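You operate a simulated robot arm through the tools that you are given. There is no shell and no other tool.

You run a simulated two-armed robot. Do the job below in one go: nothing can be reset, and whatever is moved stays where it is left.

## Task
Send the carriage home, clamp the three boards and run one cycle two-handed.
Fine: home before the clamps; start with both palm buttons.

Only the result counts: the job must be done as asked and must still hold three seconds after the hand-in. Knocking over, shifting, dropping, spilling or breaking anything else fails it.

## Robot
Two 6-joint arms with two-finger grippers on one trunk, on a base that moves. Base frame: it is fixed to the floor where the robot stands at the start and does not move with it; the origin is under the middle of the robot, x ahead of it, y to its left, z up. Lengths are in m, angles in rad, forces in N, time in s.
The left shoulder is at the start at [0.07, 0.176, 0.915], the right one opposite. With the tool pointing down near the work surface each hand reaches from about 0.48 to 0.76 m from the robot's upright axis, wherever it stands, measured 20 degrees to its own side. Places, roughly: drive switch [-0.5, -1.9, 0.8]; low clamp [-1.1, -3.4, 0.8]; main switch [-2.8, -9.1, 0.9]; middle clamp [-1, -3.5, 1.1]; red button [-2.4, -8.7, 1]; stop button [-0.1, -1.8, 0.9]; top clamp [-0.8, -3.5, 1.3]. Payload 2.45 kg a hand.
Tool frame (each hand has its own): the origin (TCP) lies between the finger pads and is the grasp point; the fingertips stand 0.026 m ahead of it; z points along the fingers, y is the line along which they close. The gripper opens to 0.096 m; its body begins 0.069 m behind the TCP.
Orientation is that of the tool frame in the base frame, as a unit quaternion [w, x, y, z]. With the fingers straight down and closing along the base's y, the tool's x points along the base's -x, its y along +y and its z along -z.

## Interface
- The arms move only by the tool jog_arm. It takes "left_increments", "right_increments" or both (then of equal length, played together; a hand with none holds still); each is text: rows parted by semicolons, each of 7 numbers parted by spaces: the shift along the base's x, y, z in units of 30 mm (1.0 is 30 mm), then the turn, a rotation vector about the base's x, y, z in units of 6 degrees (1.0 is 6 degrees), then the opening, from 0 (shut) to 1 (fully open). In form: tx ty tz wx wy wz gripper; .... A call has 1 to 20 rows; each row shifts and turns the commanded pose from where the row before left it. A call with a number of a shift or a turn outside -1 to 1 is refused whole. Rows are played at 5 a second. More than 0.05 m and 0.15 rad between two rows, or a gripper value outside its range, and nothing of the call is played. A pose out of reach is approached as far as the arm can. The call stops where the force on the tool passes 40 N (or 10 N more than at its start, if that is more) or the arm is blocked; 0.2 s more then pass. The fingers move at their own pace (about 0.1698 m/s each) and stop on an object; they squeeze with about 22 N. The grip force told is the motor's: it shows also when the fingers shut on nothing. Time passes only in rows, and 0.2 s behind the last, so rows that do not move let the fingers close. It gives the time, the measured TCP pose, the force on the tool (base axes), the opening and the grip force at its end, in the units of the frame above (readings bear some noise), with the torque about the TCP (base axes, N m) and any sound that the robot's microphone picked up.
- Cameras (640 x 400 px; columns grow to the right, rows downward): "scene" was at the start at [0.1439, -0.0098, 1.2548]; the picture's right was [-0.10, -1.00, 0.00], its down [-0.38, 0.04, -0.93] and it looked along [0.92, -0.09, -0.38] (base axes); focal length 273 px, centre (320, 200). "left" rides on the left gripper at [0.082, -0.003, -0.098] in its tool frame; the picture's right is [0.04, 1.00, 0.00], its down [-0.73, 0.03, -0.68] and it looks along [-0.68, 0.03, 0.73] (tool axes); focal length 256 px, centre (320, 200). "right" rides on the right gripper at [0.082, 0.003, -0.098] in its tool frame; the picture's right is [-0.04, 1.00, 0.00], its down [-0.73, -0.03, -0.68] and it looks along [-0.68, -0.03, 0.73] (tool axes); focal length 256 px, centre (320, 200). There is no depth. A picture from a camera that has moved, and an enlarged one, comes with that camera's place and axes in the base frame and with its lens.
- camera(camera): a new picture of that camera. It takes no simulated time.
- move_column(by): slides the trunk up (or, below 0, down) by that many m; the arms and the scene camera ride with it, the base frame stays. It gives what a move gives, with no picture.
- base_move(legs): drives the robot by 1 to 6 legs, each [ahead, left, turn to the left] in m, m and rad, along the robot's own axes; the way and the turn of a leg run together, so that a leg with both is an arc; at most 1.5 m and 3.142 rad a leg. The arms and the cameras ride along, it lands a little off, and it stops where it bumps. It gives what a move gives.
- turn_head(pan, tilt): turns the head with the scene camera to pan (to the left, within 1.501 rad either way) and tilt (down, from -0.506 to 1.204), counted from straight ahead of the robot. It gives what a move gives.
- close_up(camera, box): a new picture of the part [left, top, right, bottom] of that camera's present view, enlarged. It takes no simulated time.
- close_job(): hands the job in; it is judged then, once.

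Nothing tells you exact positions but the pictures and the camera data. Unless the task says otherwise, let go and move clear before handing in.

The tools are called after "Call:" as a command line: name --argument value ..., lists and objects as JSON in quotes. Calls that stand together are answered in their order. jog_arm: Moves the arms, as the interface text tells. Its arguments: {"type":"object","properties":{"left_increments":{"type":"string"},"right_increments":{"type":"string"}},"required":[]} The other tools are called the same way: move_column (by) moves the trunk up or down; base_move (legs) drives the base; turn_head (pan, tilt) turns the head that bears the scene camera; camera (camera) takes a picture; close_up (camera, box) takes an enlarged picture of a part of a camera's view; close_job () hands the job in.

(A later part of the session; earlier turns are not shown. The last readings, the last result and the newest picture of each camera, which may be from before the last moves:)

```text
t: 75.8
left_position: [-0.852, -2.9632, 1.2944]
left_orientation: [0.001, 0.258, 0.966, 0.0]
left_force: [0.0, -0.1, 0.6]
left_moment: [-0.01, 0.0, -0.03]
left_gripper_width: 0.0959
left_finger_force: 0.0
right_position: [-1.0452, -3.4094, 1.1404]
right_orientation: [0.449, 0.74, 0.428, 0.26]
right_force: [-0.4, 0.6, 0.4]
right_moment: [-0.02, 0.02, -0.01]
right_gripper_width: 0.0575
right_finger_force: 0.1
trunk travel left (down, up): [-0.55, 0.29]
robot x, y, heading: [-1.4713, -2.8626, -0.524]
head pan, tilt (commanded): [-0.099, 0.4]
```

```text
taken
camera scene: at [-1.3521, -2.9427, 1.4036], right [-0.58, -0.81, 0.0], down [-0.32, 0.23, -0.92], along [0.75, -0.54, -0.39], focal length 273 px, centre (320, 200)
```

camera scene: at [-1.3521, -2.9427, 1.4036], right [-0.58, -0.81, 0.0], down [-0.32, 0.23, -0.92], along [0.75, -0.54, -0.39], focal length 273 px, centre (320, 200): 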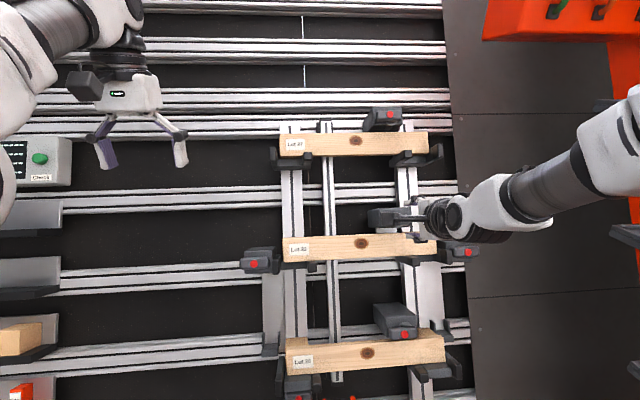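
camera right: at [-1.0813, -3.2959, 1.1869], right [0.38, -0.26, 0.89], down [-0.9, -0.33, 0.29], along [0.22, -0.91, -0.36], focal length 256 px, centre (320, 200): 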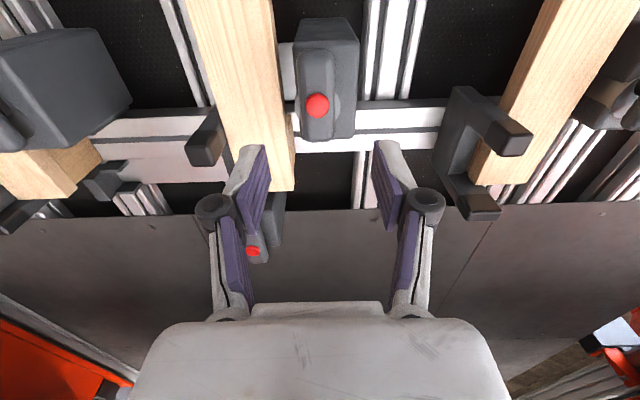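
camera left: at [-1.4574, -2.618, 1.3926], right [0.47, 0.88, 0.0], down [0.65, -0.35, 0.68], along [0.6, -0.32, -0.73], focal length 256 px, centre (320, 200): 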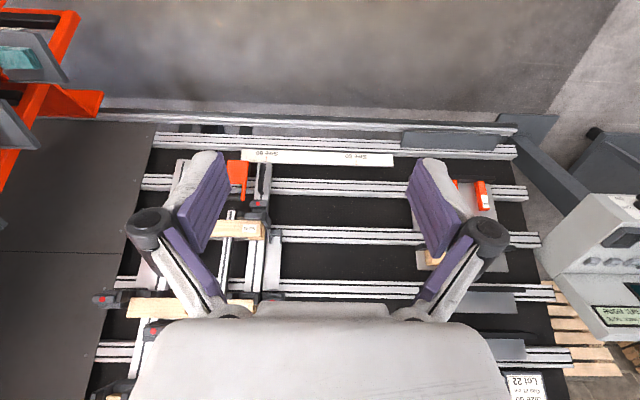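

From the side I see the bar and the red dot on its hub, right between the opened fingers. I'll zoom in on the lever and the gap to the board.

Call:
close_up --camera "right" --box '[260, 0, 400, 160]'

Call:
close_up --camera "right" --box '[180, 220, 300, 290]'

Call:
close_up --camera "right" --box '[560, 40, 640, 140]'

```text
2.50 times, centred on (330, 80) of right
camera zoom: at [-1.0813, -3.2959, 1.1869], right [0.38, -0.26, 0.89], down [-0.9, -0.33, 0.29], along [0.22, -0.91, -0.36], focal length 640 px, centre (295, 500)
```

zoom: 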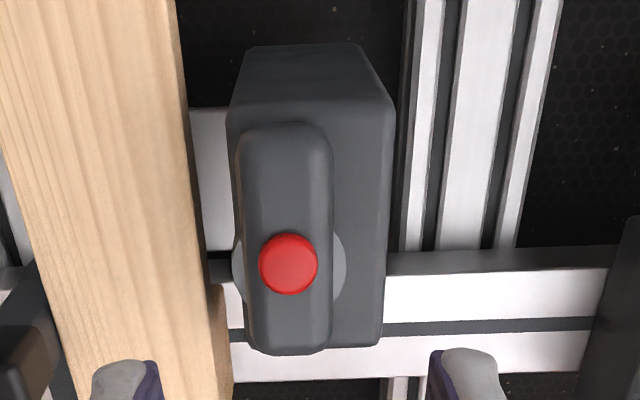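

```text
5.33 times, centred on (240, 255) of right
camera zoom: at [-1.0813, -3.2959, 1.1869], right [0.38, -0.26, 0.89], down [-0.9, -0.33, 0.29], along [0.22, -0.91, -0.36], focal length 1365 px, centre (747, -93)
```

zoom: 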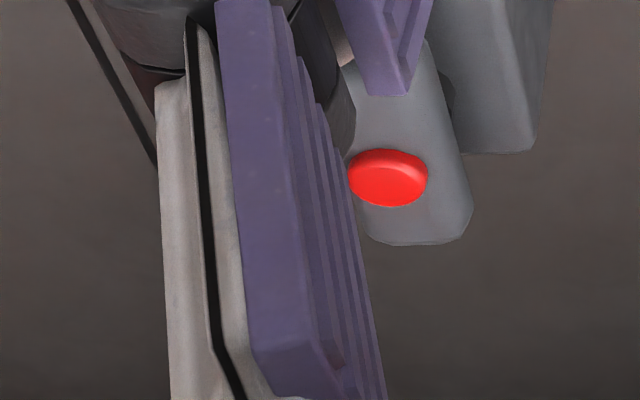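

```text
4.00 times, centred on (600, 90) of right
camera zoom: at [-1.0813, -3.2959, 1.1869], right [0.38, -0.26, 0.89], down [-0.9, -0.33, 0.29], along [0.22, -0.91, -0.36], focal length 1024 px, centre (-800, 640)
```

zoom: 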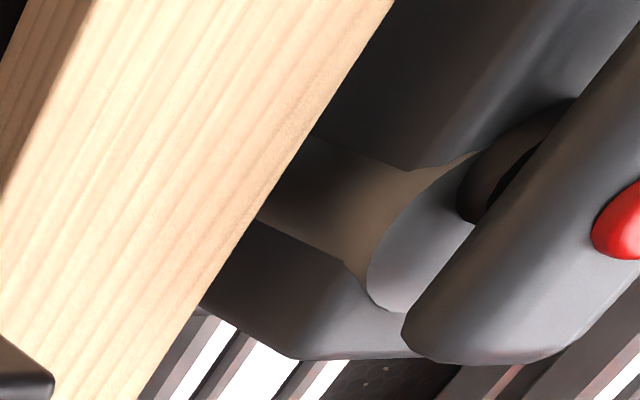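

Now it is clear: the red dot caps the pivot shaft, and the light disc behind the bar is an eccentric cam set off to the right. Turning the bar clockwise (left end up) should swing the cam down onto the board. I'll roll the hand the other way (−90°) so that the turn ends in a relaxed wrist pose.

Call:
jog_arm --right_increments "0 0 0 -0.769 0.444 0.458 0.6; 0 0 0 -0.769 0.444 0.458 0.6; 0 0 0 -0.769 0.444 0.458 0.6; 0 0 0 -0.769 0.444 0.458 0.6; 0 0 0 -0.769 0.444 0.458 0.6; 0 0 0 -0.769 0.444 0.458 0.6; 0 0 0 -0.769 0.444 0.458 0.6; 0 0 0 -0.769 0.444 0.458 0.6; 0 0 0 -0.769 0.444 0.458 0.6; 0 0 0 -0.769 0.444 0.458 0.6; 0 0 0 -0.769 0.444 0.458 0.6; 0 0 0 -0.769 0.444 0.458 0.6; 0 0 0 -0.769 0.444 0.458 0.6; 0 0 0 -0.769 0.444 0.458 0.6; 0 0 0 -0.769 0.444 0.458 0.6"

Call:
jog_arm --right_increments "0 0 0 -0.769 0.444 0.458 0.6; 0 0 0 -0.769 0.444 0.458 0.6; 0 0 0 -0.769 0.444 0.458 0.6; 0 0 0 -0.769 0.444 0.458 0.6; 0 0 0 -0.769 0.444 0.458 0.6; 0 0 0 -0.769 0.444 0.458 0.6; 0 0 0 -0.769 0.444 0.458 0.6; 0 0 0 -0.769 0.444 0.458 0.6; 0 0 0 -0.769 0.444 0.458 0.6; 0 0 0 -0.769 0.444 0.458 0.6; 0 0 0 -0.769 0.444 0.458 0.6; 0 0 0 -0.769 0.444 0.458 0.6; 0 0 0 -0.769 0.444 0.458 0.6; 0 0 0 -0.769 0.444 0.458 0.6; 0 0 0 -0.769 0.444 0.458 0.6"

Call:
camera --camera "right"

Call:
camera --camera "scene"

```text
t: 79.0
left_position: [-0.8489, -2.9631, 1.295]
left_orientation: [0.0, 0.257, 0.966, -0.001]
left_force: [0.0, -0.2, 0.1]
left_moment: [0.01, 0.03, -0.01]
left_gripper_width: 0.0959
left_finger_force: 0.1
right_position: [-1.0443, -3.4106, 1.1366]
right_orientation: [0.502, 0.22, 0.826, -0.136]
right_force: [-0.9, 0.4, -0.5]
right_moment: [0.01, -0.03, -0.01]
right_gripper_width: 0.0576
right_finger_force: 0.2
trunk travel left (down, up): [-0.55, 0.29]
robot x, y, heading: [-1.4745, -2.8635, -0.523]
head pan, tilt (commanded): [-0.099, 0.4]
```

```text
t: 82.2
left_position: [-0.8513, -2.9624, 1.2943]
left_orientation: [0.001, 0.257, 0.966, 0.0]
left_force: [-0.1, -0.1, 0.6]
left_moment: [0.0, 0.01, 0.0]
left_gripper_width: 0.0958
left_finger_force: 0.1
right_position: [-1.0462, -3.4092, 1.1391]
right_orientation: [0.259, -0.428, 0.739, -0.451]
right_force: [0.1, -0.3, 0.9]
right_moment: [0.02, 0.0, 0.01]
right_gripper_width: 0.058
right_finger_force: 0.1
trunk travel left (down, up): [-0.55, 0.29]
robot x, y, heading: [-1.4686, -2.8643, -0.518]
head pan, tilt (commanded): [-0.099, 0.4]
```

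```text
taken
camera right: at [-1.1658, -3.4354, 1.1819], right [-0.38, 0.26, -0.89], down [-0.14, 0.93, 0.34], along [0.91, 0.25, -0.31], focal length 256 px, centre (320, 200)
```

right: 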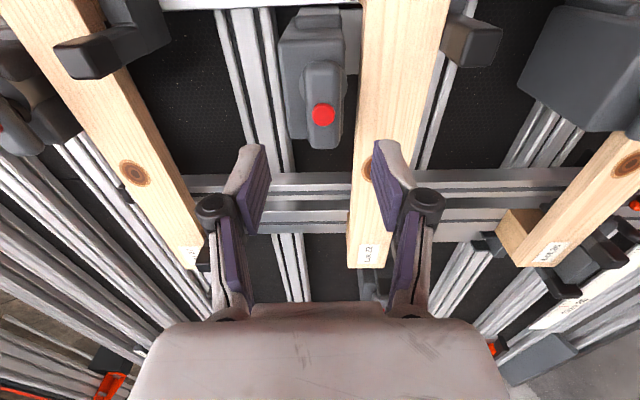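

```text
taken
camera scene: at [-1.3521, -2.9427, 1.4036], right [-0.58, -0.81, 0.0], down [-0.32, 0.23, -0.92], along [0.75, -0.54, -0.39], focal length 273 px, centre (320, 200)
```

scene: 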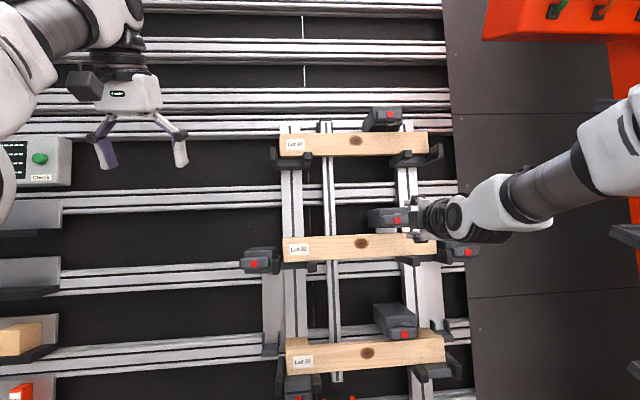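

The dot is now well centred between the fingers from this side too. I'll advance about 8.7 cm so the finger pads straddle the bar, then close.

Call:
jog_arm --right_increments "0.561 -0.293 -0.356 0 0 0 0.6; 0.561 -0.293 -0.356 0 0 0 0.6; 0.561 -0.293 -0.356 0 0 0 0.6; 0.28 -0.147 -0.178 0 0 0 0.6; 0.14 -0.073 -0.089 0 0 0 0.6; 0.14 -0.073 -0.089 0 0 0 0.6; 0 0 0 0 0 0 0.6"

Call:
camera --camera "right"

```text
t: 83.8
left_position: [-0.8512, -2.9629, 1.2954]
left_orientation: [0.001, 0.257, 0.966, -0.001]
left_force: [0.5, 0.6, 0.2]
left_moment: [0.01, -0.01, 0.01]
left_gripper_width: 0.096
left_finger_force: 0.1
right_position: [-0.9792, -3.4442, 1.0954]
right_orientation: [0.26, -0.427, 0.739, -0.451]
right_force: [0.0, 0.1, 0.5]
right_moment: [0.0, -0.03, 0.01]
right_gripper_width: 0.0574
right_finger_force: 0.0
trunk travel left (down, up): [-0.55, 0.29]
robot x, y, heading: [-1.4752, -2.8632, -0.521]
head pan, tilt (commanded): [-0.099, 0.4]
```

```text
taken
camera right: at [-1.099, -3.4709, 1.1375], right [-0.38, 0.26, -0.89], down [-0.14, 0.93, 0.34], along [0.92, 0.25, -0.31], focal length 256 px, centre (320, 200)
```

right: 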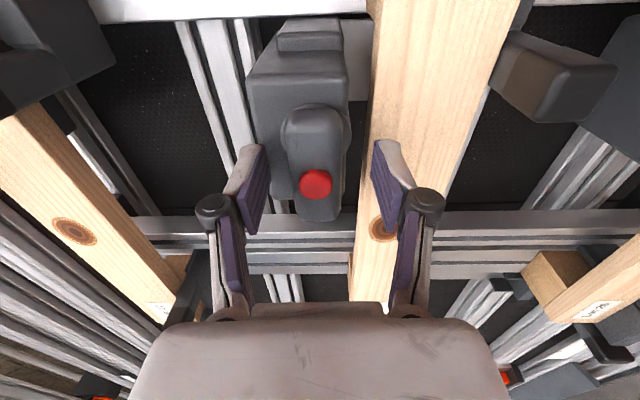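

The bar's pivot is centred between the pads. Closing the gripper on the bar.

Call:
jog_arm --right_increments "0 0 0 0 0 0 0; 0 0 0 0 0 0 0; 0 0 0 0 0 0 0"

Call:
camera --camera "right"

```text
t: 84.6
left_position: [-0.8511, -2.963, 1.2943]
left_orientation: [0.001, 0.258, 0.966, -0.001]
left_force: [-0.3, 1.0, -1.0]
left_moment: [0.03, 0.01, 0.03]
left_gripper_width: 0.0957
left_finger_force: 0.1
right_position: [-0.9785, -3.4435, 1.0966]
right_orientation: [0.261, -0.426, 0.739, -0.452]
right_force: [4.0, -5.9, 11.1]
right_moment: [0.11, -0.36, -0.27]
right_gripper_width: 0.0276
right_finger_force: 45.7
trunk travel left (down, up): [-0.55, 0.29]
robot x, y, heading: [-1.473, -2.8635, -0.524]
head pan, tilt (commanded): [-0.099, 0.4]
```

```text
taken
camera right: at [-1.099, -3.4709, 1.1388], right [-0.37, 0.26, -0.89], down [-0.14, 0.93, 0.33], along [0.92, 0.25, -0.31], focal length 256 px, centre (320, 200)
```

right: 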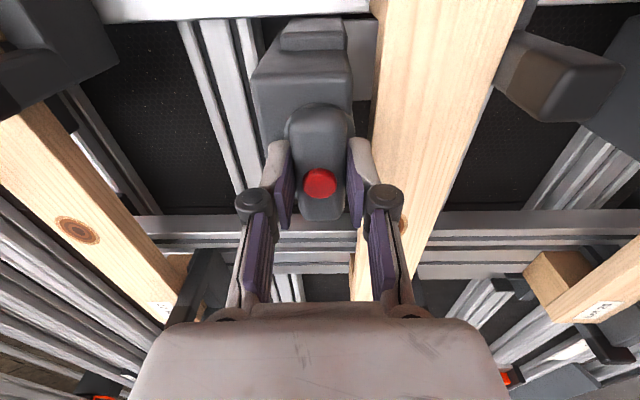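

Gripped at 27.6 mm with a small upward bias. I'll recentre by 2 mm and start turning clockwise by 12° to feel the response.

Call:
jog_arm --right_increments "0.027 -0.015 0.06 0 0 0 0; 0 0 0 0.769 -0.444 -0.459 0; 0 0 0 0.769 -0.444 -0.459 0"

Call:
camera --camera "right"

```text
t: 85.4
left_position: [-0.8518, -2.9632, 1.2948]
left_orientation: [0.001, 0.257, 0.966, 0.0]
left_force: [0.2, -0.1, -0.4]
left_moment: [0.01, 0.01, 0.03]
left_gripper_width: 0.0962
left_finger_force: 0.0
right_position: [-0.9783, -3.4431, 1.0967]
right_orientation: [0.304, -0.347, 0.781, -0.42]
right_force: [-4.6, -1.9, 0.8]
right_moment: [-0.27, 0.18, -0.42]
right_gripper_width: 0.0272
right_finger_force: 45.8
trunk travel left (down, up): [-0.55, 0.29]
robot x, y, heading: [-1.4723, -2.8655, -0.523]
head pan, tilt (commanded): [-0.099, 0.4]
```

```text
taken
camera right: at [-1.1042, -3.465, 1.1245], right [-0.26, 0.44, -0.86], down [-0.09, 0.88, 0.47], along [0.96, 0.2, -0.19], focal length 256 px, centre (320, 200)
```

right: 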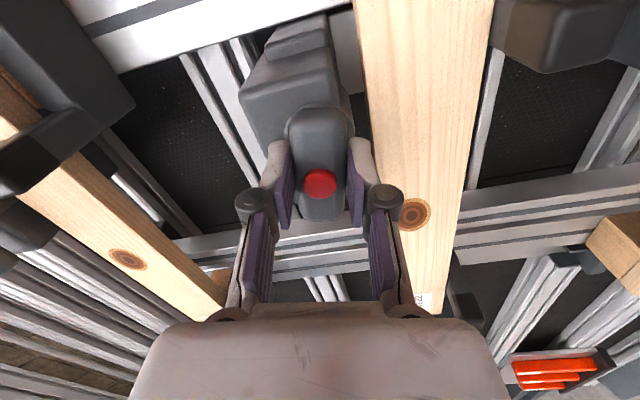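

The bar turns with the hand at low torque, so it is a rotary cam lever. I'll keep turning clockwise.

Call:
jog_arm --right_increments "0 0 0 0.769 -0.444 -0.459 0; 0 0 0 0.769 -0.444 -0.459 0; 0 0 0 0.769 -0.444 -0.459 0; 0 0 0 0.769 -0.444 -0.459 0; 0 0 0 0.769 -0.444 -0.459 0"

Call:
camera --camera "right"

```text
t: 86.6
left_position: [-0.8509, -2.9637, 1.2953]
left_orientation: [0.0, 0.257, 0.966, -0.001]
left_force: [0.0, -0.1, 0.2]
left_moment: [-0.02, 0.01, 0.0]
left_gripper_width: 0.0962
left_finger_force: 0.1
right_position: [-0.9795, -3.4446, 1.0972]
right_orientation: [0.404, -0.132, 0.844, -0.328]
right_force: [-10.2, 2.7, -7.5]
right_moment: [0.15, 0.51, -0.27]
right_gripper_width: 0.0273
right_finger_force: 44.7
trunk travel left (down, up): [-0.55, 0.29]
robot x, y, heading: [-1.4696, -2.8617, -0.522]
head pan, tilt (commanded): [-0.099, 0.4]
```

```text
taken
camera right: at [-1.1084, -3.4383, 1.0915], right [0.06, 0.77, -0.64], down [-0.05, 0.64, 0.77], along [1.0, -0.02, 0.08], focal length 256 px, centre (320, 200)
```

right: 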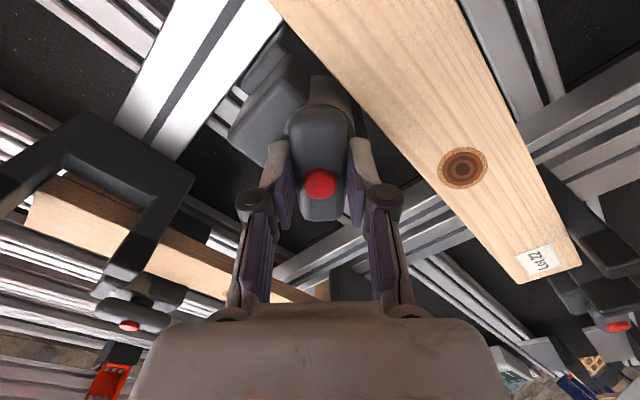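

Turned 42° so far with modest force. I'll ease the offset slightly and continue.

Call:
jog_arm --right_increments "-0.046 0.027 -0.03 0.769 -0.444 -0.459 0; 0 0 0 0.769 -0.444 -0.459 0; 0 0 0 0.769 -0.444 -0.459 0; 0 0 0 0.769 -0.444 -0.459 0"

Call:
camera --camera "right"

```text
t: 87.6
left_position: [-0.8505, -2.9642, 1.2942]
left_orientation: [0.0, 0.257, 0.967, 0.001]
left_force: [-0.2, -0.5, 0.1]
left_moment: [0.01, -0.02, -0.02]
left_gripper_width: 0.0962
left_finger_force: 0.1
right_position: [-0.9788, -3.4439, 1.0966]
right_orientation: [0.463, 0.044, 0.853, -0.236]
right_force: [-1.7, -2.0, -4.4]
right_moment: [0.06, 0.17, -0.13]
right_gripper_width: 0.0271
right_finger_force: 44.7
trunk travel left (down, up): [-0.55, 0.29]
robot x, y, heading: [-1.472, -2.8627, -0.519]
head pan, tilt (commanded): [-0.099, 0.4]
```

```text
taken
camera right: at [-1.1018, -3.4093, 1.0743], right [0.32, 0.89, -0.33], down [-0.11, 0.38, 0.92], along [0.94, -0.25, 0.22], focal length 256 px, centre (320, 200)
```

right: 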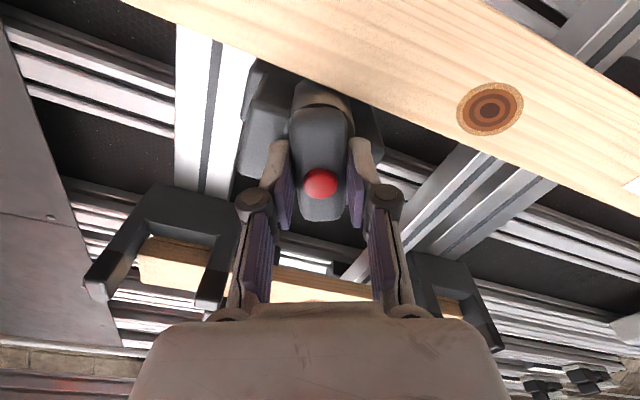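

66° so far, and the cam is swinging down to the board. Continuing to 90°.

Call:
jog_arm --right_increments "0 0 0 0.769 -0.444 -0.459 0; 0 0 0 0.769 -0.444 -0.459 0; 0 0 0 0.769 -0.444 -0.459 0; 0 0 0 0.769 -0.444 -0.459 0"

Call:
camera --camera "right"

Call:
close_up --camera "right" --box '[220, 40, 420, 200]'

```text
t: 88.6
left_position: [-0.8494, -2.9631, 1.2939]
left_orientation: [0.0, 0.257, 0.966, -0.001]
left_force: [-0.4, -0.5, 0.4]
left_moment: [0.01, 0.01, 0.01]
left_gripper_width: 0.096
left_finger_force: 0.0
right_position: [-0.98, -3.4432, 1.097]
right_orientation: [0.5, 0.222, 0.826, -0.136]
right_force: [1.2, 2.6, -6.9]
right_moment: [-0.32, -0.74, -0.01]
right_gripper_width: 0.0272
right_finger_force: 45.3
trunk travel left (down, up): [-0.55, 0.29]
robot x, y, heading: [-1.4734, -2.8638, -0.521]
head pan, tilt (commanded): [-0.099, 0.4]
```

```text
taken
camera right: at [-1.0872, -3.3787, 1.0696], right [0.52, 0.86, 0.03], down [-0.24, 0.11, 0.96], along [0.82, -0.51, 0.26], focal length 256 px, centre (320, 200)
```

right: 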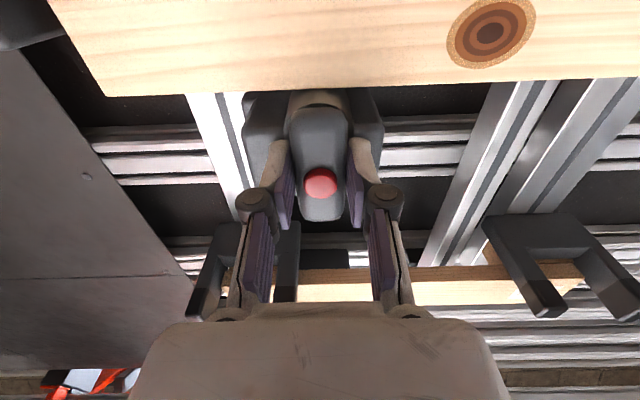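

```text
2.50 times, centred on (320, 120) of right
camera zoom: at [-1.0872, -3.3787, 1.0696], right [0.52, 0.86, 0.03], down [-0.24, 0.11, 0.96], along [0.82, -0.51, 0.26], focal length 640 px, centre (320, 400)
```

zoom: 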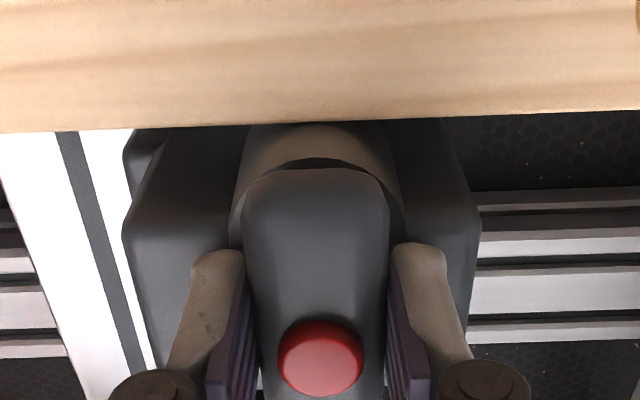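

The bar has turned a full 90°, with the cam now over the board. I'll test whether there is a stop just beyond.

Call:
jog_arm --right_increments "0 0 0 0.385 -0.222 -0.23 0; 0 0 0 0.385 -0.222 -0.23 0; 0 0 0 0 0 0 0"

Call:
close_up --camera "right" --box '[220, 40, 420, 200]'

```text
t: 89.4
left_position: [-0.8499, -2.9626, 1.2933]
left_orientation: [0.0, 0.257, 0.966, 0.0]
left_force: [-0.9, 0.4, 0.1]
left_moment: [0.06, 0.03, 0.03]
left_gripper_width: 0.0959
left_finger_force: 0.2
right_position: [-0.9784, -3.4449, 1.0968]
right_orientation: [0.507, 0.263, 0.813, -0.109]
right_force: [3.7, 2.5, -2.5]
right_moment: [-1.19, 0.78, 0.88]
right_gripper_width: 0.029
right_finger_force: 45.0
trunk travel left (down, up): [-0.55, 0.29]
robot x, y, heading: [-1.471, -2.8663, -0.523]
head pan, tilt (commanded): [-0.099, 0.4]
```

```text
2.50 times, centred on (320, 120) of right
camera zoom: at [-1.0823, -3.3718, 1.0707], right [0.55, 0.82, 0.12], down [-0.28, 0.05, 0.96], along [0.78, -0.56, 0.26], focal length 640 px, centre (320, 400)
```

zoom: 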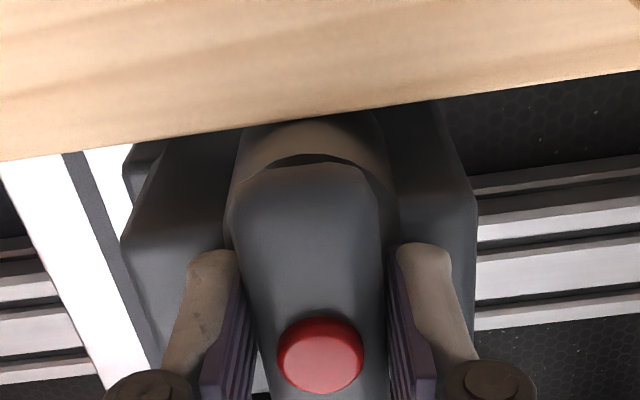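

The torque jumped to about 1.7 N·m, so the lever is at its end stop: the middle board is clamped. I'll relax the twist, open, and back away.

Call:
jog_arm --right_increments "0 0 0 -0.6 0.346 0.358 0; 0 0 0 0 0 0 0.6; 0 0 0 0 0 0 0.6; -0.4 0.23 0.24 0 0 0 0.6; -0.769 0.444 0.459 0 0 0 0.6; -0.769 0.444 0.459 0 0 0 0.6; -0.769 0.444 0.459 0 0 0 0.6"

Call:
camera --camera "right"

Call:
camera --camera "scene"

```text
t: 91.0
left_position: [-0.8524, -2.9626, 1.2954]
left_orientation: [0.001, 0.258, 0.966, -0.001]
left_force: [0.4, 0.2, 0.5]
left_moment: [0.0, -0.03, -0.05]
left_gripper_width: 0.0959
left_finger_force: 0.0
right_position: [-1.0616, -3.3975, 1.1436]
right_orientation: [0.504, 0.229, 0.823, -0.13]
right_force: [0.3, 0.6, 1.0]
right_moment: [0.01, 0.02, 0.01]
right_gripper_width: 0.0575
right_finger_force: 0.2
trunk travel left (down, up): [-0.55, 0.29]
robot x, y, heading: [-1.4721, -2.8623, -0.518]
head pan, tilt (commanded): [-0.099, 0.4]
```

```text
taken
camera right: at [-1.1686, -3.3306, 1.1175], right [0.52, 0.85, 0.05], down [-0.25, 0.1, 0.96], along [0.81, -0.52, 0.26], focal length 256 px, centre (320, 200)
```

right: 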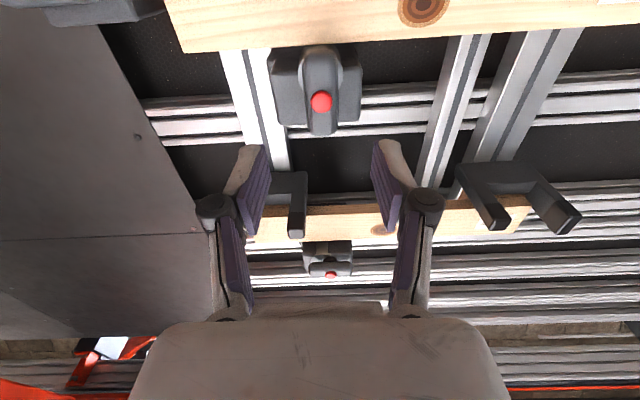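

```text
taken
camera scene: at [-1.3538, -2.9418, 1.4038], right [-0.58, -0.81, 0.0], down [-0.32, 0.23, -0.92], along [0.75, -0.54, -0.39], focal length 273 px, centre (320, 200)
```

scene: 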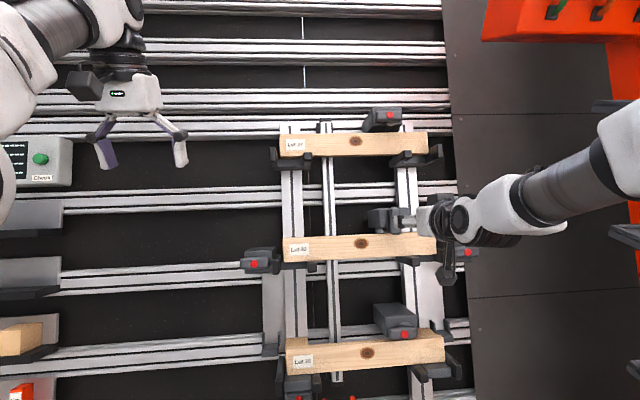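

The middle lever stays upright (clamped). Next is the top clamp, same geometry 0.27 m higher up the bed; I'll raise the trunk by 0.238 m and roll the hand back to −90°.

Call:
move_column --by 0.2375

Call:
jog_arm --right_increments "0 0 0 -0.79 0.456 0.47 0.6; 0 0 0 -0.79 0.456 0.47 0.6; 0 0 0 -0.79 0.456 0.47 0.6; 0 0 0 -0.79 0.456 0.47 0.6; 0 0 0 -0.79 0.456 0.47 0.6; 0 0 0 -0.79 0.456 0.47 0.6; 0 0 0 -0.79 0.456 0.47 0.6; 0 0 0 -0.79 0.456 0.47 0.6; 0 0 0 -0.79 0.456 0.47 0.6; 0 0 0 -0.79 0.456 0.47 0.6; 0 0 0 -0.79 0.456 0.47 0.6; 0 0 0 -0.79 0.456 0.47 0.6; 0 0 0 -0.79 0.456 0.47 0.6; 0 0 0 -0.79 0.456 0.47 0.6; 0 0 0 -0.79 0.456 0.47 0.6"

Call:
camera --camera "right"

Call:
camera --camera "scene"

```text
t: 93.5
left_position: [-0.8507, -2.9624, 1.5318]
left_orientation: [0.001, 0.257, 0.966, -0.002]
left_force: [-0.2, -0.3, 0.3]
left_moment: [0.04, 0.0, 0.01]
left_gripper_width: 0.096
left_finger_force: 0.1
right_position: [-1.0595, -3.3975, 1.3824]
right_orientation: [0.503, 0.23, 0.823, -0.13]
right_force: [0.2, -0.5, -0.3]
right_moment: [0.03, 0.0, 0.02]
right_gripper_width: 0.0575
right_finger_force: 0.1
trunk travel left (down, up): [-0.788, 0.052]
robot x, y, heading: [-1.4727, -2.8618, -0.523]
head pan, tilt (commanded): [-0.099, 0.4]
```

```text
t: 96.7
left_position: [-0.8503, -2.9637, 1.5315]
left_orientation: [0.0, 0.257, 0.966, -0.001]
left_force: [-0.2, -0.1, 0.3]
left_moment: [-0.02, -0.05, 0.0]
left_gripper_width: 0.0961
left_finger_force: 0.1
right_position: [-1.0595, -3.3988, 1.3807]
right_orientation: [0.253, -0.435, 0.734, -0.456]
right_force: [-0.5, 0.0, -0.4]
right_moment: [0.03, 0.01, -0.01]
right_gripper_width: 0.0575
right_finger_force: 0.0
trunk travel left (down, up): [-0.788, 0.052]
robot x, y, heading: [-1.4744, -2.8627, -0.527]
head pan, tilt (commanded): [-0.099, 0.4]
```

```text
taken
camera right: at [-1.1777, -3.425, 1.4251], right [-0.39, 0.24, -0.89], down [-0.15, 0.94, 0.32], along [0.91, 0.26, -0.33], focal length 256 px, centre (320, 200)
```

right: 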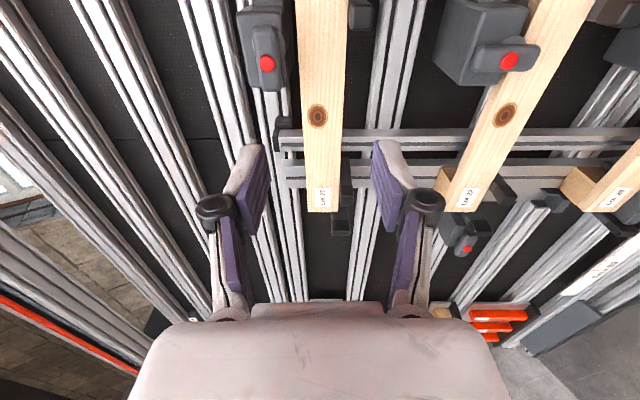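

```text
taken
camera scene: at [-1.3521, -2.9428, 1.6411], right [-0.58, -0.81, 0.0], down [-0.32, 0.23, -0.92], along [0.75, -0.54, -0.39], focal length 273 px, centre (320, 200)
```

scene: 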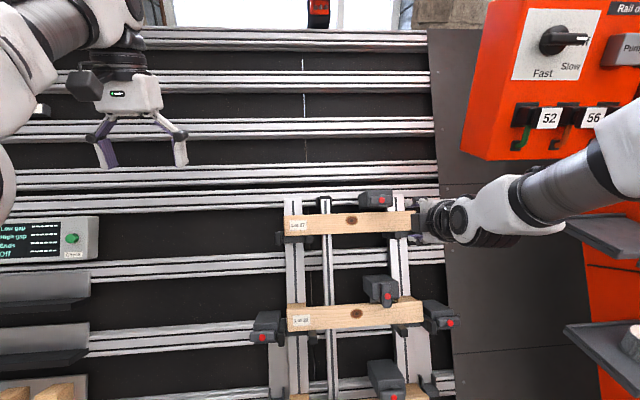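

The top clamp's dot is where I predicted ([-0.873,-3.506,1.334]) and the middle lever is confirmed upright. I'll move up along the bed plane, then approach to a short stand-off.

Call:
jog_arm --right_increments "0.383 -0.222 0.854 0 0 0 0.6; 0.383 -0.222 0.854 0 0 0 0.6; 0.769 -0.444 -0.46 0 0 0 0.6; 0.769 -0.444 -0.46 0 0 0 0.6; 0.769 -0.444 -0.46 0 0 0 0.6; 0.769 -0.444 -0.46 0 0 0 0.6; 0 0 0 0 0 0 0.6"

Call:
camera --camera "right"

Call:
camera --camera "scene"

```text
t: 98.3
left_position: [-0.8521, -2.9633, 1.531]
left_orientation: [0.001, 0.257, 0.966, -0.002]
left_force: [0.4, 0.2, -0.5]
left_moment: [0.02, -0.01, -0.02]
left_gripper_width: 0.0959
left_finger_force: 0.1
right_position: [-0.9408, -3.4667, 1.3781]
right_orientation: [0.255, -0.434, 0.735, -0.455]
right_force: [-0.8, 1.0, 0.1]
right_moment: [0.01, -0.04, 0.01]
right_gripper_width: 0.0576
right_finger_force: 0.0
trunk travel left (down, up): [-0.788, 0.052]
robot x, y, heading: [-1.4695, -2.8641, -0.523]
head pan, tilt (commanded): [-0.099, 0.4]
```

```text
taken
camera right: at [-1.0603, -3.4931, 1.4218], right [-0.39, 0.24, -0.89], down [-0.15, 0.94, 0.32], along [0.91, 0.26, -0.33], focal length 256 px, centre (320, 200)
```

right: 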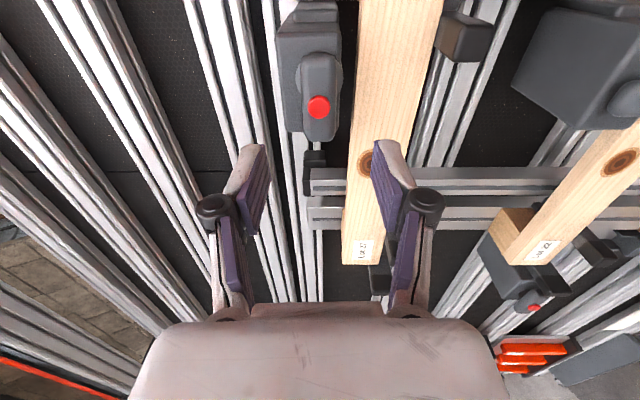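

```text
taken
camera scene: at [-1.3521, -2.9428, 1.6411], right [-0.58, -0.81, 0.0], down [-0.32, 0.23, -0.92], along [0.75, -0.54, -0.39], focal length 273 px, centre (320, 200)
```

scene: 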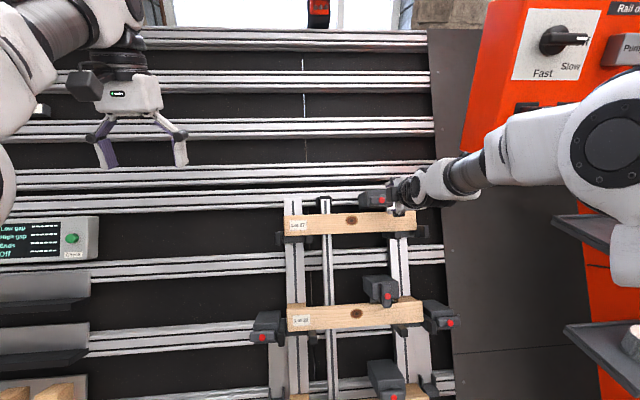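

Lined up within about 2 mm at a 9 cm stand-off. Advancing to straddle the top bar, then closing.

Call:
jog_arm --right_increments "0.6 -0.36 -0.38 0 0 0 0.6; 0.6 -0.36 -0.38 0 0 0 0.6; 0.6 -0.36 -0.38 0 0 0 0.6; 0.23 -0.14 -0.145 0 0 0 0.6; 0.23 -0.14 -0.145 0 0 0 0.6; 0 0 0 0 0 0 0.6; 0 0 0 0 0 0 0; 0 0 0 0 0 0 0; 0 0 0 0 0 0 0"

Call:
camera --camera "right"

```text
t: 100.3
left_position: [-0.8508, -2.9632, 1.532]
left_orientation: [0.001, 0.256, 0.967, -0.001]
left_force: [-0.1, -0.2, 0.2]
left_moment: [-0.02, 0.0, 0.0]
left_gripper_width: 0.096
left_finger_force: 0.1
right_position: [-0.8759, -3.5068, 1.3397]
right_orientation: [0.256, -0.432, 0.734, -0.457]
right_force: [8.3, -8.4, 18.8]
right_moment: [0.54, -0.73, -0.4]
right_gripper_width: 0.0279
right_finger_force: 45.4
trunk travel left (down, up): [-0.788, 0.052]
robot x, y, heading: [-1.4712, -2.864, -0.523]
head pan, tilt (commanded): [-0.099, 0.4]
```

```text
taken
camera right: at [-0.9946, -3.5315, 1.3823], right [-0.38, 0.24, -0.89], down [-0.15, 0.94, 0.32], along [0.91, 0.25, -0.32], focal length 256 px, centre (320, 200)
```

right: 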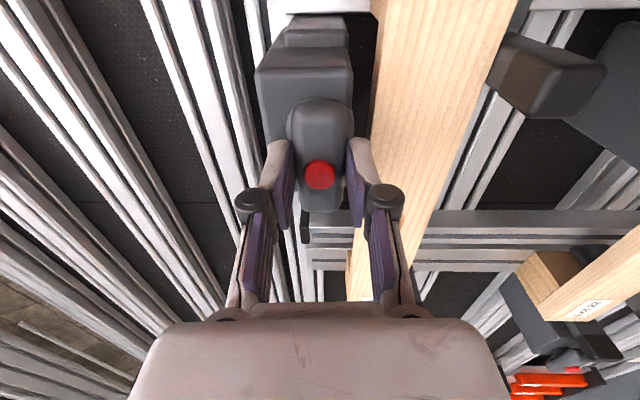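

Gripped with about 22 N of upward bias; I'll recentre up by ~3 mm and start the clockwise turn.

Call:
jog_arm --right_increments "0.044 -0.025 0.098 0 0 0 0; 0 0 0 0.769 -0.444 -0.459 0; 0 0 0 0.769 -0.444 -0.459 0; 0 0 0 0.769 -0.444 -0.459 0; 0 0 0 0.769 -0.444 -0.459 0"

Call:
camera --camera "right"

```text
t: 101.5
left_position: [-0.8511, -2.9623, 1.5321]
left_orientation: [0.002, 0.258, 0.966, -0.001]
left_force: [-0.8, 0.0, 0.3]
left_moment: [0.0, 0.03, -0.02]
left_gripper_width: 0.0961
left_finger_force: 0.0
right_position: [-0.875, -3.5065, 1.339]
right_orientation: [0.344, -0.271, 0.809, -0.392]
right_force: [5.7, -7.0, 15.5]
right_moment: [-0.41, 0.13, -0.82]
right_gripper_width: 0.0278
right_finger_force: 44.9
trunk travel left (down, up): [-0.788, 0.052]
robot x, y, heading: [-1.4732, -2.8643, -0.522]
head pan, tilt (commanded): [-0.099, 0.4]
```

```text
taken
camera right: at [-1.0036, -3.5174, 1.3532], right [-0.15, 0.57, -0.81], down [-0.06, 0.81, 0.59], along [0.99, 0.14, -0.08], focal length 256 px, centre (320, 200)
```

right: 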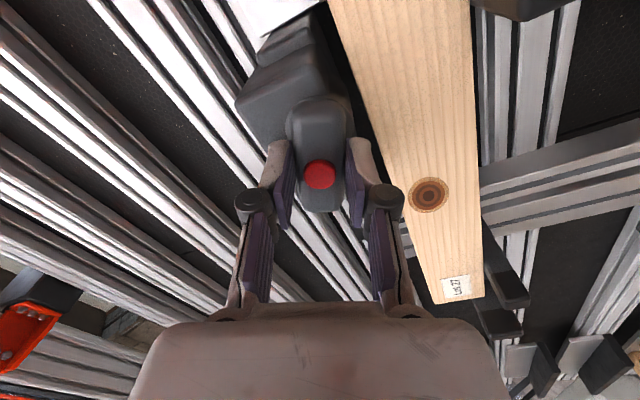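

The top lever is turning with the hand. I'll shift up another 2.5 mm to relieve the bias and continue.

Call:
jog_arm --right_increments "0.033 -0.019 0.074 0.769 -0.444 -0.459 0; 0 0 0 0.769 -0.444 -0.459 0; 0 0 0 0.769 -0.444 -0.459 0; 0 0 0 0.769 -0.444 -0.459 0"

Call:
camera --camera "right"

```text
t: 102.5
left_position: [-0.8523, -2.9607, 1.5321]
left_orientation: [0.001, 0.257, 0.966, -0.001]
left_force: [0.2, 0.2, 0.6]
left_moment: [0.02, 0.0, 0.03]
left_gripper_width: 0.0962
left_finger_force: 0.0
right_position: [-0.8751, -3.5052, 1.3391]
right_orientation: [0.416, -0.098, 0.849, -0.31]
right_force: [0.6, 4.3, 1.5]
right_moment: [-0.09, -0.23, -0.01]
right_gripper_width: 0.028
right_finger_force: 44.9
trunk travel left (down, up): [-0.788, 0.052]
robot x, y, heading: [-1.4696, -2.8615, -0.522]
head pan, tilt (commanded): [-0.099, 0.4]
```

```text
taken
camera right: at [-1.0041, -3.4934, 1.3297], right [0.12, 0.8, -0.58], down [-0.06, 0.59, 0.8], along [0.99, -0.06, 0.11], focal length 256 px, centre (320, 200)
```

right: 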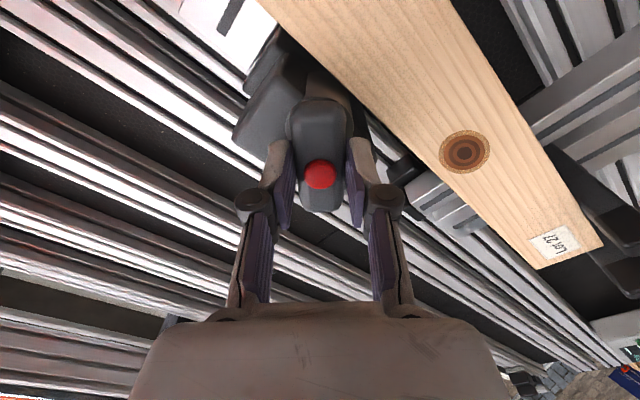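

Turned 48° with the forces nearly relieved. Continuing towards 90°.

Call:
jog_arm --right_increments "0 0 0 0.769 -0.444 -0.459 0; 0 0 0 0.769 -0.444 -0.459 0; 0 0 0 0.769 -0.444 -0.459 0; 0 0 0 0.769 -0.444 -0.459 0"

Call:
camera --camera "right"

```text
t: 103.5
left_position: [-0.8522, -2.9612, 1.5319]
left_orientation: [0.0, 0.257, 0.967, -0.001]
left_force: [0.4, 0.0, 0.5]
left_moment: [0.02, -0.01, -0.01]
left_gripper_width: 0.0962
left_finger_force: 0.0
right_position: [-0.876, -3.5052, 1.338]
right_orientation: [0.47, 0.08, 0.852, -0.217]
right_force: [-5.9, 10.1, -9.0]
right_moment: [-0.24, -0.81, 0.31]
right_gripper_width: 0.0278
right_finger_force: 45.7
trunk travel left (down, up): [-0.788, 0.052]
robot x, y, heading: [-1.4732, -2.8639, -0.523]
head pan, tilt (commanded): [-0.099, 0.4]
```

```text
taken
camera right: at [-0.9957, -3.4638, 1.3151], right [0.36, 0.89, -0.26], down [-0.13, 0.33, 0.94], along [0.92, -0.31, 0.23], focal length 256 px, centre (320, 200)
```

right: 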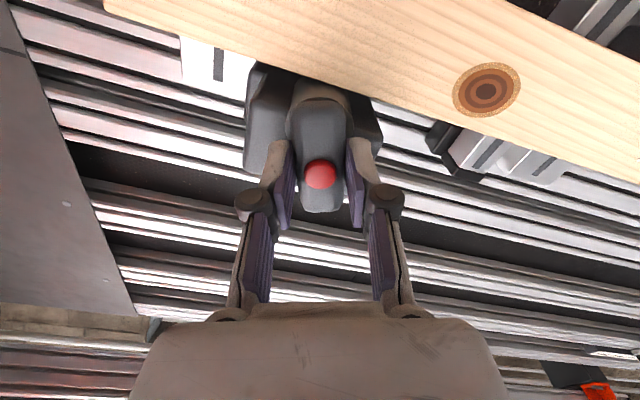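

72° now, with a slight downward pull; I'll correct by 2 mm and continue to the stop.

Call:
jog_arm --right_increments "-0.01 0.044 -0.06 0.769 -0.444 -0.459 0; 0 0 0 0.769 -0.444 -0.459 0; 0 0 0 0.769 -0.444 -0.459 0; 0 0 0 0.385 -0.222 -0.23 0; 0 0 0 0.385 -0.222 -0.23 0; 0 0 0 0 0 0 0"

Call:
camera --camera "right"

```text
t: 104.9
left_position: [-0.8515, -2.9622, 1.5327]
left_orientation: [0.002, 0.257, 0.966, -0.001]
left_force: [0.8, 0.3, 1.0]
left_moment: [-0.01, 0.02, -0.02]
left_gripper_width: 0.0961
left_finger_force: 0.0
right_position: [-0.8752, -3.5065, 1.3389]
right_orientation: [0.507, 0.254, 0.816, -0.115]
right_force: [-3.8, -0.9, 0.1]
right_moment: [-1.17, 1.2, 0.64]
right_gripper_width: 0.0289
right_finger_force: 44.6
trunk travel left (down, up): [-0.788, 0.052]
robot x, y, heading: [-1.4729, -2.8651, -0.522]
head pan, tilt (commanded): [-0.099, 0.4]
```

```text
taken
camera right: at [-0.9795, -3.4341, 1.3127], right [0.55, 0.83, 0.11], down [-0.27, 0.06, 0.96], along [0.79, -0.55, 0.26], focal length 256 px, centre (320, 200)
```

right: 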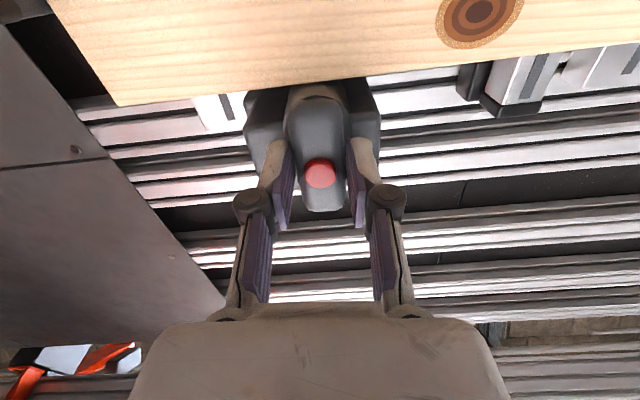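

Stop reached again (≈1.7 N·m): the top board is clamped. I'll relax, release, and back away 0.2 m along the bed normal.

Call:
jog_arm --right_increments "0 0 0 -0.6 0.346 0.358 0; 0 0 0 0 0 0 0.6; 0 0 0 0 0 0 0.6; -0.4 0.23 0.24 0 0 0 0.6; -0.769 0.444 0.459 0 0 0 0.6; -0.769 0.444 0.459 0 0 0 0.6; -0.769 0.444 0.459 0 0 0 0.6; -0.769 0.444 0.459 0 0 0 0.6; -0.769 0.444 0.459 0 0 0 0.6; -0.769 0.444 0.459 0 0 0 0.6"

Call:
camera --camera "right"

Call:
close_up --camera "scene" --box '[330, 170, 450, 320]'

```text
t: 107.1
left_position: [-0.8524, -2.9611, 1.5334]
left_orientation: [0.001, 0.257, 0.966, -0.001]
left_force: [-1.0, 0.9, 0.3]
left_moment: [0.0, -0.04, -0.01]
left_gripper_width: 0.0959
left_finger_force: 0.0
right_position: [-1.0276, -3.4176, 1.4285]
right_orientation: [0.501, 0.221, 0.826, -0.136]
right_force: [-1.0, 0.1, -0.6]
right_moment: [0.01, 0.0, -0.01]
right_gripper_width: 0.0577
right_finger_force: 0.1
trunk travel left (down, up): [-0.788, 0.052]
robot x, y, heading: [-1.4736, -2.8624, -0.522]
head pan, tilt (commanded): [-0.099, 0.4]
```

```text
taken
camera right: at [-1.136, -3.3529, 1.4008], right [0.52, 0.86, 0.03], down [-0.24, 0.11, 0.96], along [0.82, -0.51, 0.26], focal length 256 px, centre (320, 200)
```

right: 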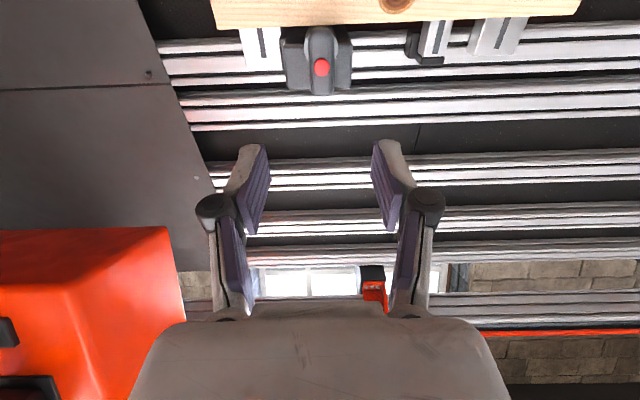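

```text
2.67 times, centred on (390, 245) of scene
camera zoom: at [-1.3542, -2.9414, 1.6413], right [-0.58, -0.81, 0.0], down [-0.32, 0.23, -0.92], along [0.75, -0.54, -0.39], focal length 729 px, centre (133, 80)
```

zoom: 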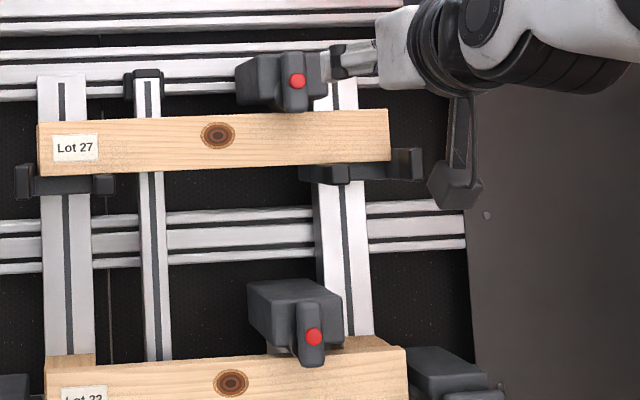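

Top and middle levers both stand upright. Now I'll back the base 0.17 m and lower the trunk 0.475 m for the low clamp.

Call:
base_move --legs '[[-0.17, 0, 0]]'

Call:
move_column --by -0.475

Call:
camera --camera "right"

Call:
camera --camera "scene"

```text
t: 108.5
left_position: [-0.997, -2.8777, 1.529]
left_orientation: [-0.001, 0.255, 0.967, 0.0]
left_force: [0.4, 0.4, -0.3]
left_moment: [0.04, 0.07, -0.02]
left_gripper_width: 0.0962
left_finger_force: 0.1
right_position: [-1.1707, -3.3335, 1.4239]
right_orientation: [0.5, 0.221, 0.827, -0.135]
right_force: [0.3, 0.3, -0.8]
right_moment: [0.01, 0.03, 0.0]
right_gripper_width: 0.0576
right_finger_force: 0.0
trunk travel left (down, up): [-0.788, 0.052]
robot x, y, heading: [-1.6235, -2.7756, -0.52]
head pan, tilt (commanded): [-0.099, 0.4]
```

```text
refused: -0.475 is not a number from -0.4 to 0.4
```

```text
taken
camera right: at [-1.2795, -3.2686, 1.3979], right [0.51, 0.86, 0.03], down [-0.24, 0.11, 0.97], along [0.82, -0.5, 0.26], focal length 256 px, centre (320, 200)
```

right: 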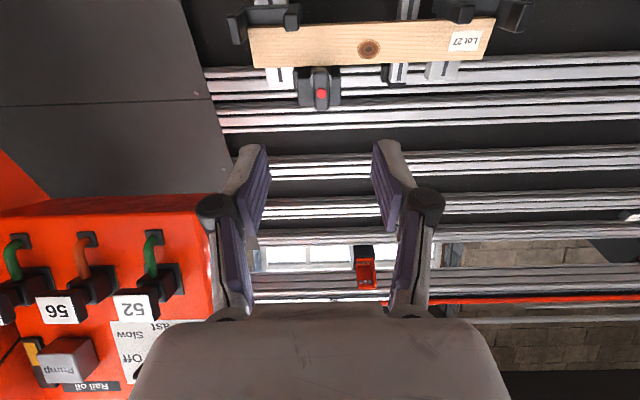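

```text
taken
camera scene: at [-1.4985, -2.8583, 1.6405], right [-0.58, -0.82, 0.0], down [-0.32, 0.23, -0.92], along [0.75, -0.53, -0.39], focal length 273 px, centre (320, 200)
```

scene: 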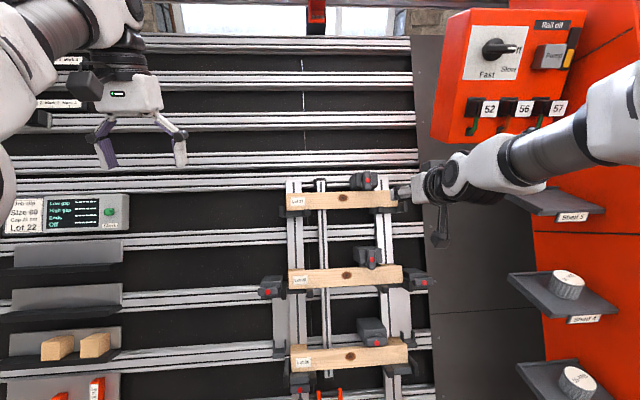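

The column move is limited to 0.4 m per call, so I'll do it in two steps.

Call:
move_column --by -0.25

Call:
move_column --by -0.225

Call:
camera --camera "right"

Call:
camera --camera "scene"

```text
t: 111.1
left_position: [-1.0015, -2.8753, 1.2821]
left_orientation: [-0.001, 0.256, 0.967, -0.001]
left_force: [1.0, 0.7, 0.4]
left_moment: [0.0, 0.01, 0.04]
left_gripper_width: 0.0959
left_finger_force: 0.0
right_position: [-1.1741, -3.332, 1.177]
right_orientation: [0.501, 0.22, 0.826, -0.134]
right_force: [0.4, 0.7, 0.5]
right_moment: [-0.01, 0.01, 0.0]
right_gripper_width: 0.0575
right_finger_force: 0.0
trunk travel left (down, up): [-0.538, 0.302]
robot x, y, heading: [-1.6218, -2.7799, -0.52]
head pan, tilt (commanded): [-0.099, 0.4]
```

```text
t: 113.5
left_position: [-1.0017, -2.8754, 1.0565]
left_orientation: [0.0, 0.255, 0.967, -0.001]
left_force: [0.4, 0.2, -0.3]
left_moment: [0.0, 0.02, 0.01]
left_gripper_width: 0.096
left_finger_force: 0.1
right_position: [-1.1753, -3.3319, 0.9516]
right_orientation: [0.501, 0.22, 0.826, -0.134]
right_force: [-0.2, 0.5, -0.3]
right_moment: [0.02, 0.0, 0.0]
right_gripper_width: 0.0576
right_finger_force: 0.1
trunk travel left (down, up): [-0.312, 0.528]
robot x, y, heading: [-1.623, -2.7756, -0.521]
head pan, tilt (commanded): [-0.099, 0.4]
```

```text
taken
camera right: at [-1.2832, -3.2665, 0.9248], right [0.51, 0.86, 0.03], down [-0.24, 0.11, 0.96], along [0.82, -0.5, 0.26], focal length 256 px, centre (320, 200)
```

right: 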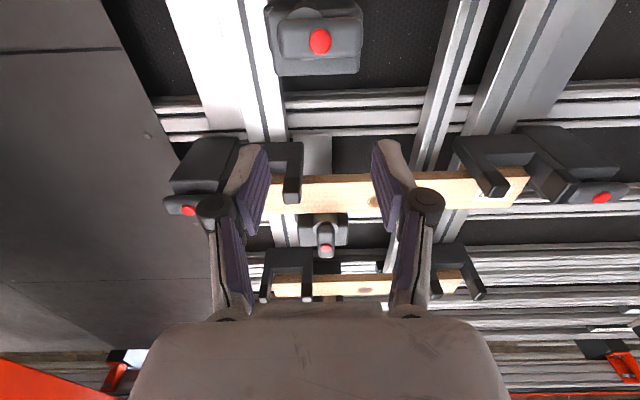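

```text
taken
camera scene: at [-1.5029, -2.8558, 1.1661], right [-0.58, -0.82, 0.0], down [-0.32, 0.23, -0.92], along [0.75, -0.53, -0.39], focal length 273 px, centre (320, 200)
```

scene: 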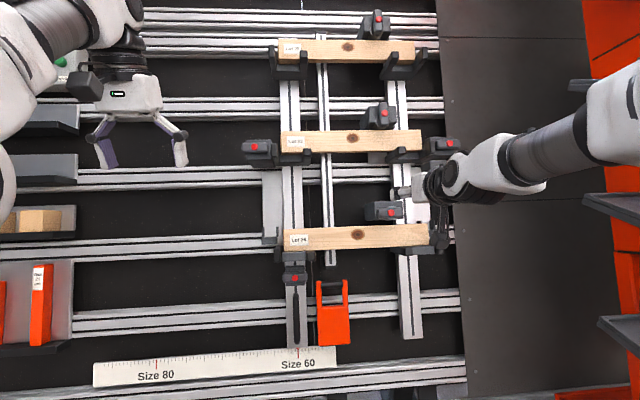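

The low clamp's handle is still horizontal; its dot is at about [-1.087,-3.382,0.856]. I'll roll to −90° and slide down in front of it.

Call:
jog_arm --right_increments "-0.034 0.019 -0.075 -0.777 0.449 0.464 0.6; -0.034 0.019 -0.075 -0.777 0.449 0.464 0.6; -0.034 0.019 -0.075 -0.777 0.449 0.464 0.6; -0.034 0.019 -0.075 -0.777 0.449 0.464 0.6; -0.034 0.019 -0.075 -0.777 0.449 0.464 0.6; -0.034 0.019 -0.075 -0.777 0.449 0.464 0.6; -0.034 0.019 -0.075 -0.777 0.449 0.464 0.6; -0.034 0.019 -0.075 -0.777 0.449 0.464 0.6; -0.034 0.019 -0.075 -0.777 0.449 0.464 0.6; -0.034 0.019 -0.075 -0.777 0.449 0.464 0.6; -0.034 0.019 -0.075 -0.777 0.449 0.464 0.6; -0.034 0.019 -0.075 -0.777 0.449 0.464 0.6; -0.034 0.019 -0.075 -0.777 0.449 0.464 0.6; -0.034 0.019 -0.075 -0.777 0.449 0.464 0.6; -0.034 0.019 -0.075 -0.777 0.449 0.464 0.6; 0 0 0 0 0 0 0.6"

Call:
camera --camera "right"

```text
t: 116.9
left_position: [-1.0021, -2.8743, 1.0569]
left_orientation: [0.0, 0.255, 0.967, 0.0]
left_force: [-0.4, 0.2, -0.2]
left_moment: [-0.01, 0.01, -0.02]
left_gripper_width: 0.0962
left_finger_force: 0.1
right_position: [-1.1899, -3.3218, 0.9195]
right_orientation: [0.255, -0.433, 0.737, -0.453]
right_force: [-0.7, 0.3, 0.6]
right_moment: [0.0, 0.0, 0.0]
right_gripper_width: 0.0576
right_finger_force: 0.0
trunk travel left (down, up): [-0.312, 0.528]
robot x, y, heading: [-1.6239, -2.7808, -0.518]
head pan, tilt (commanded): [-0.099, 0.4]
```

```text
taken
camera right: at [-1.3092, -3.3479, 0.9631], right [-0.39, 0.25, -0.89], down [-0.15, 0.93, 0.33], along [0.91, 0.26, -0.33], focal length 256 px, centre (320, 200)
```

right: 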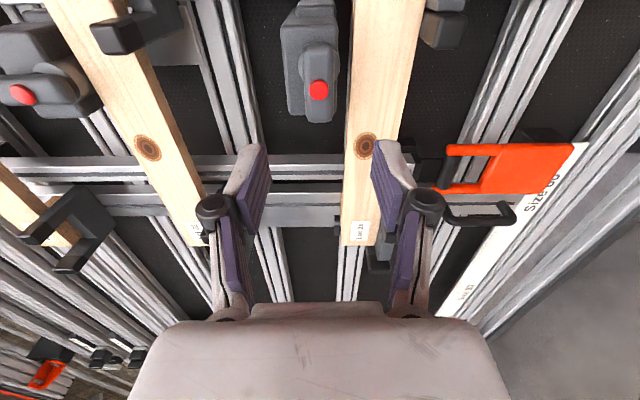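

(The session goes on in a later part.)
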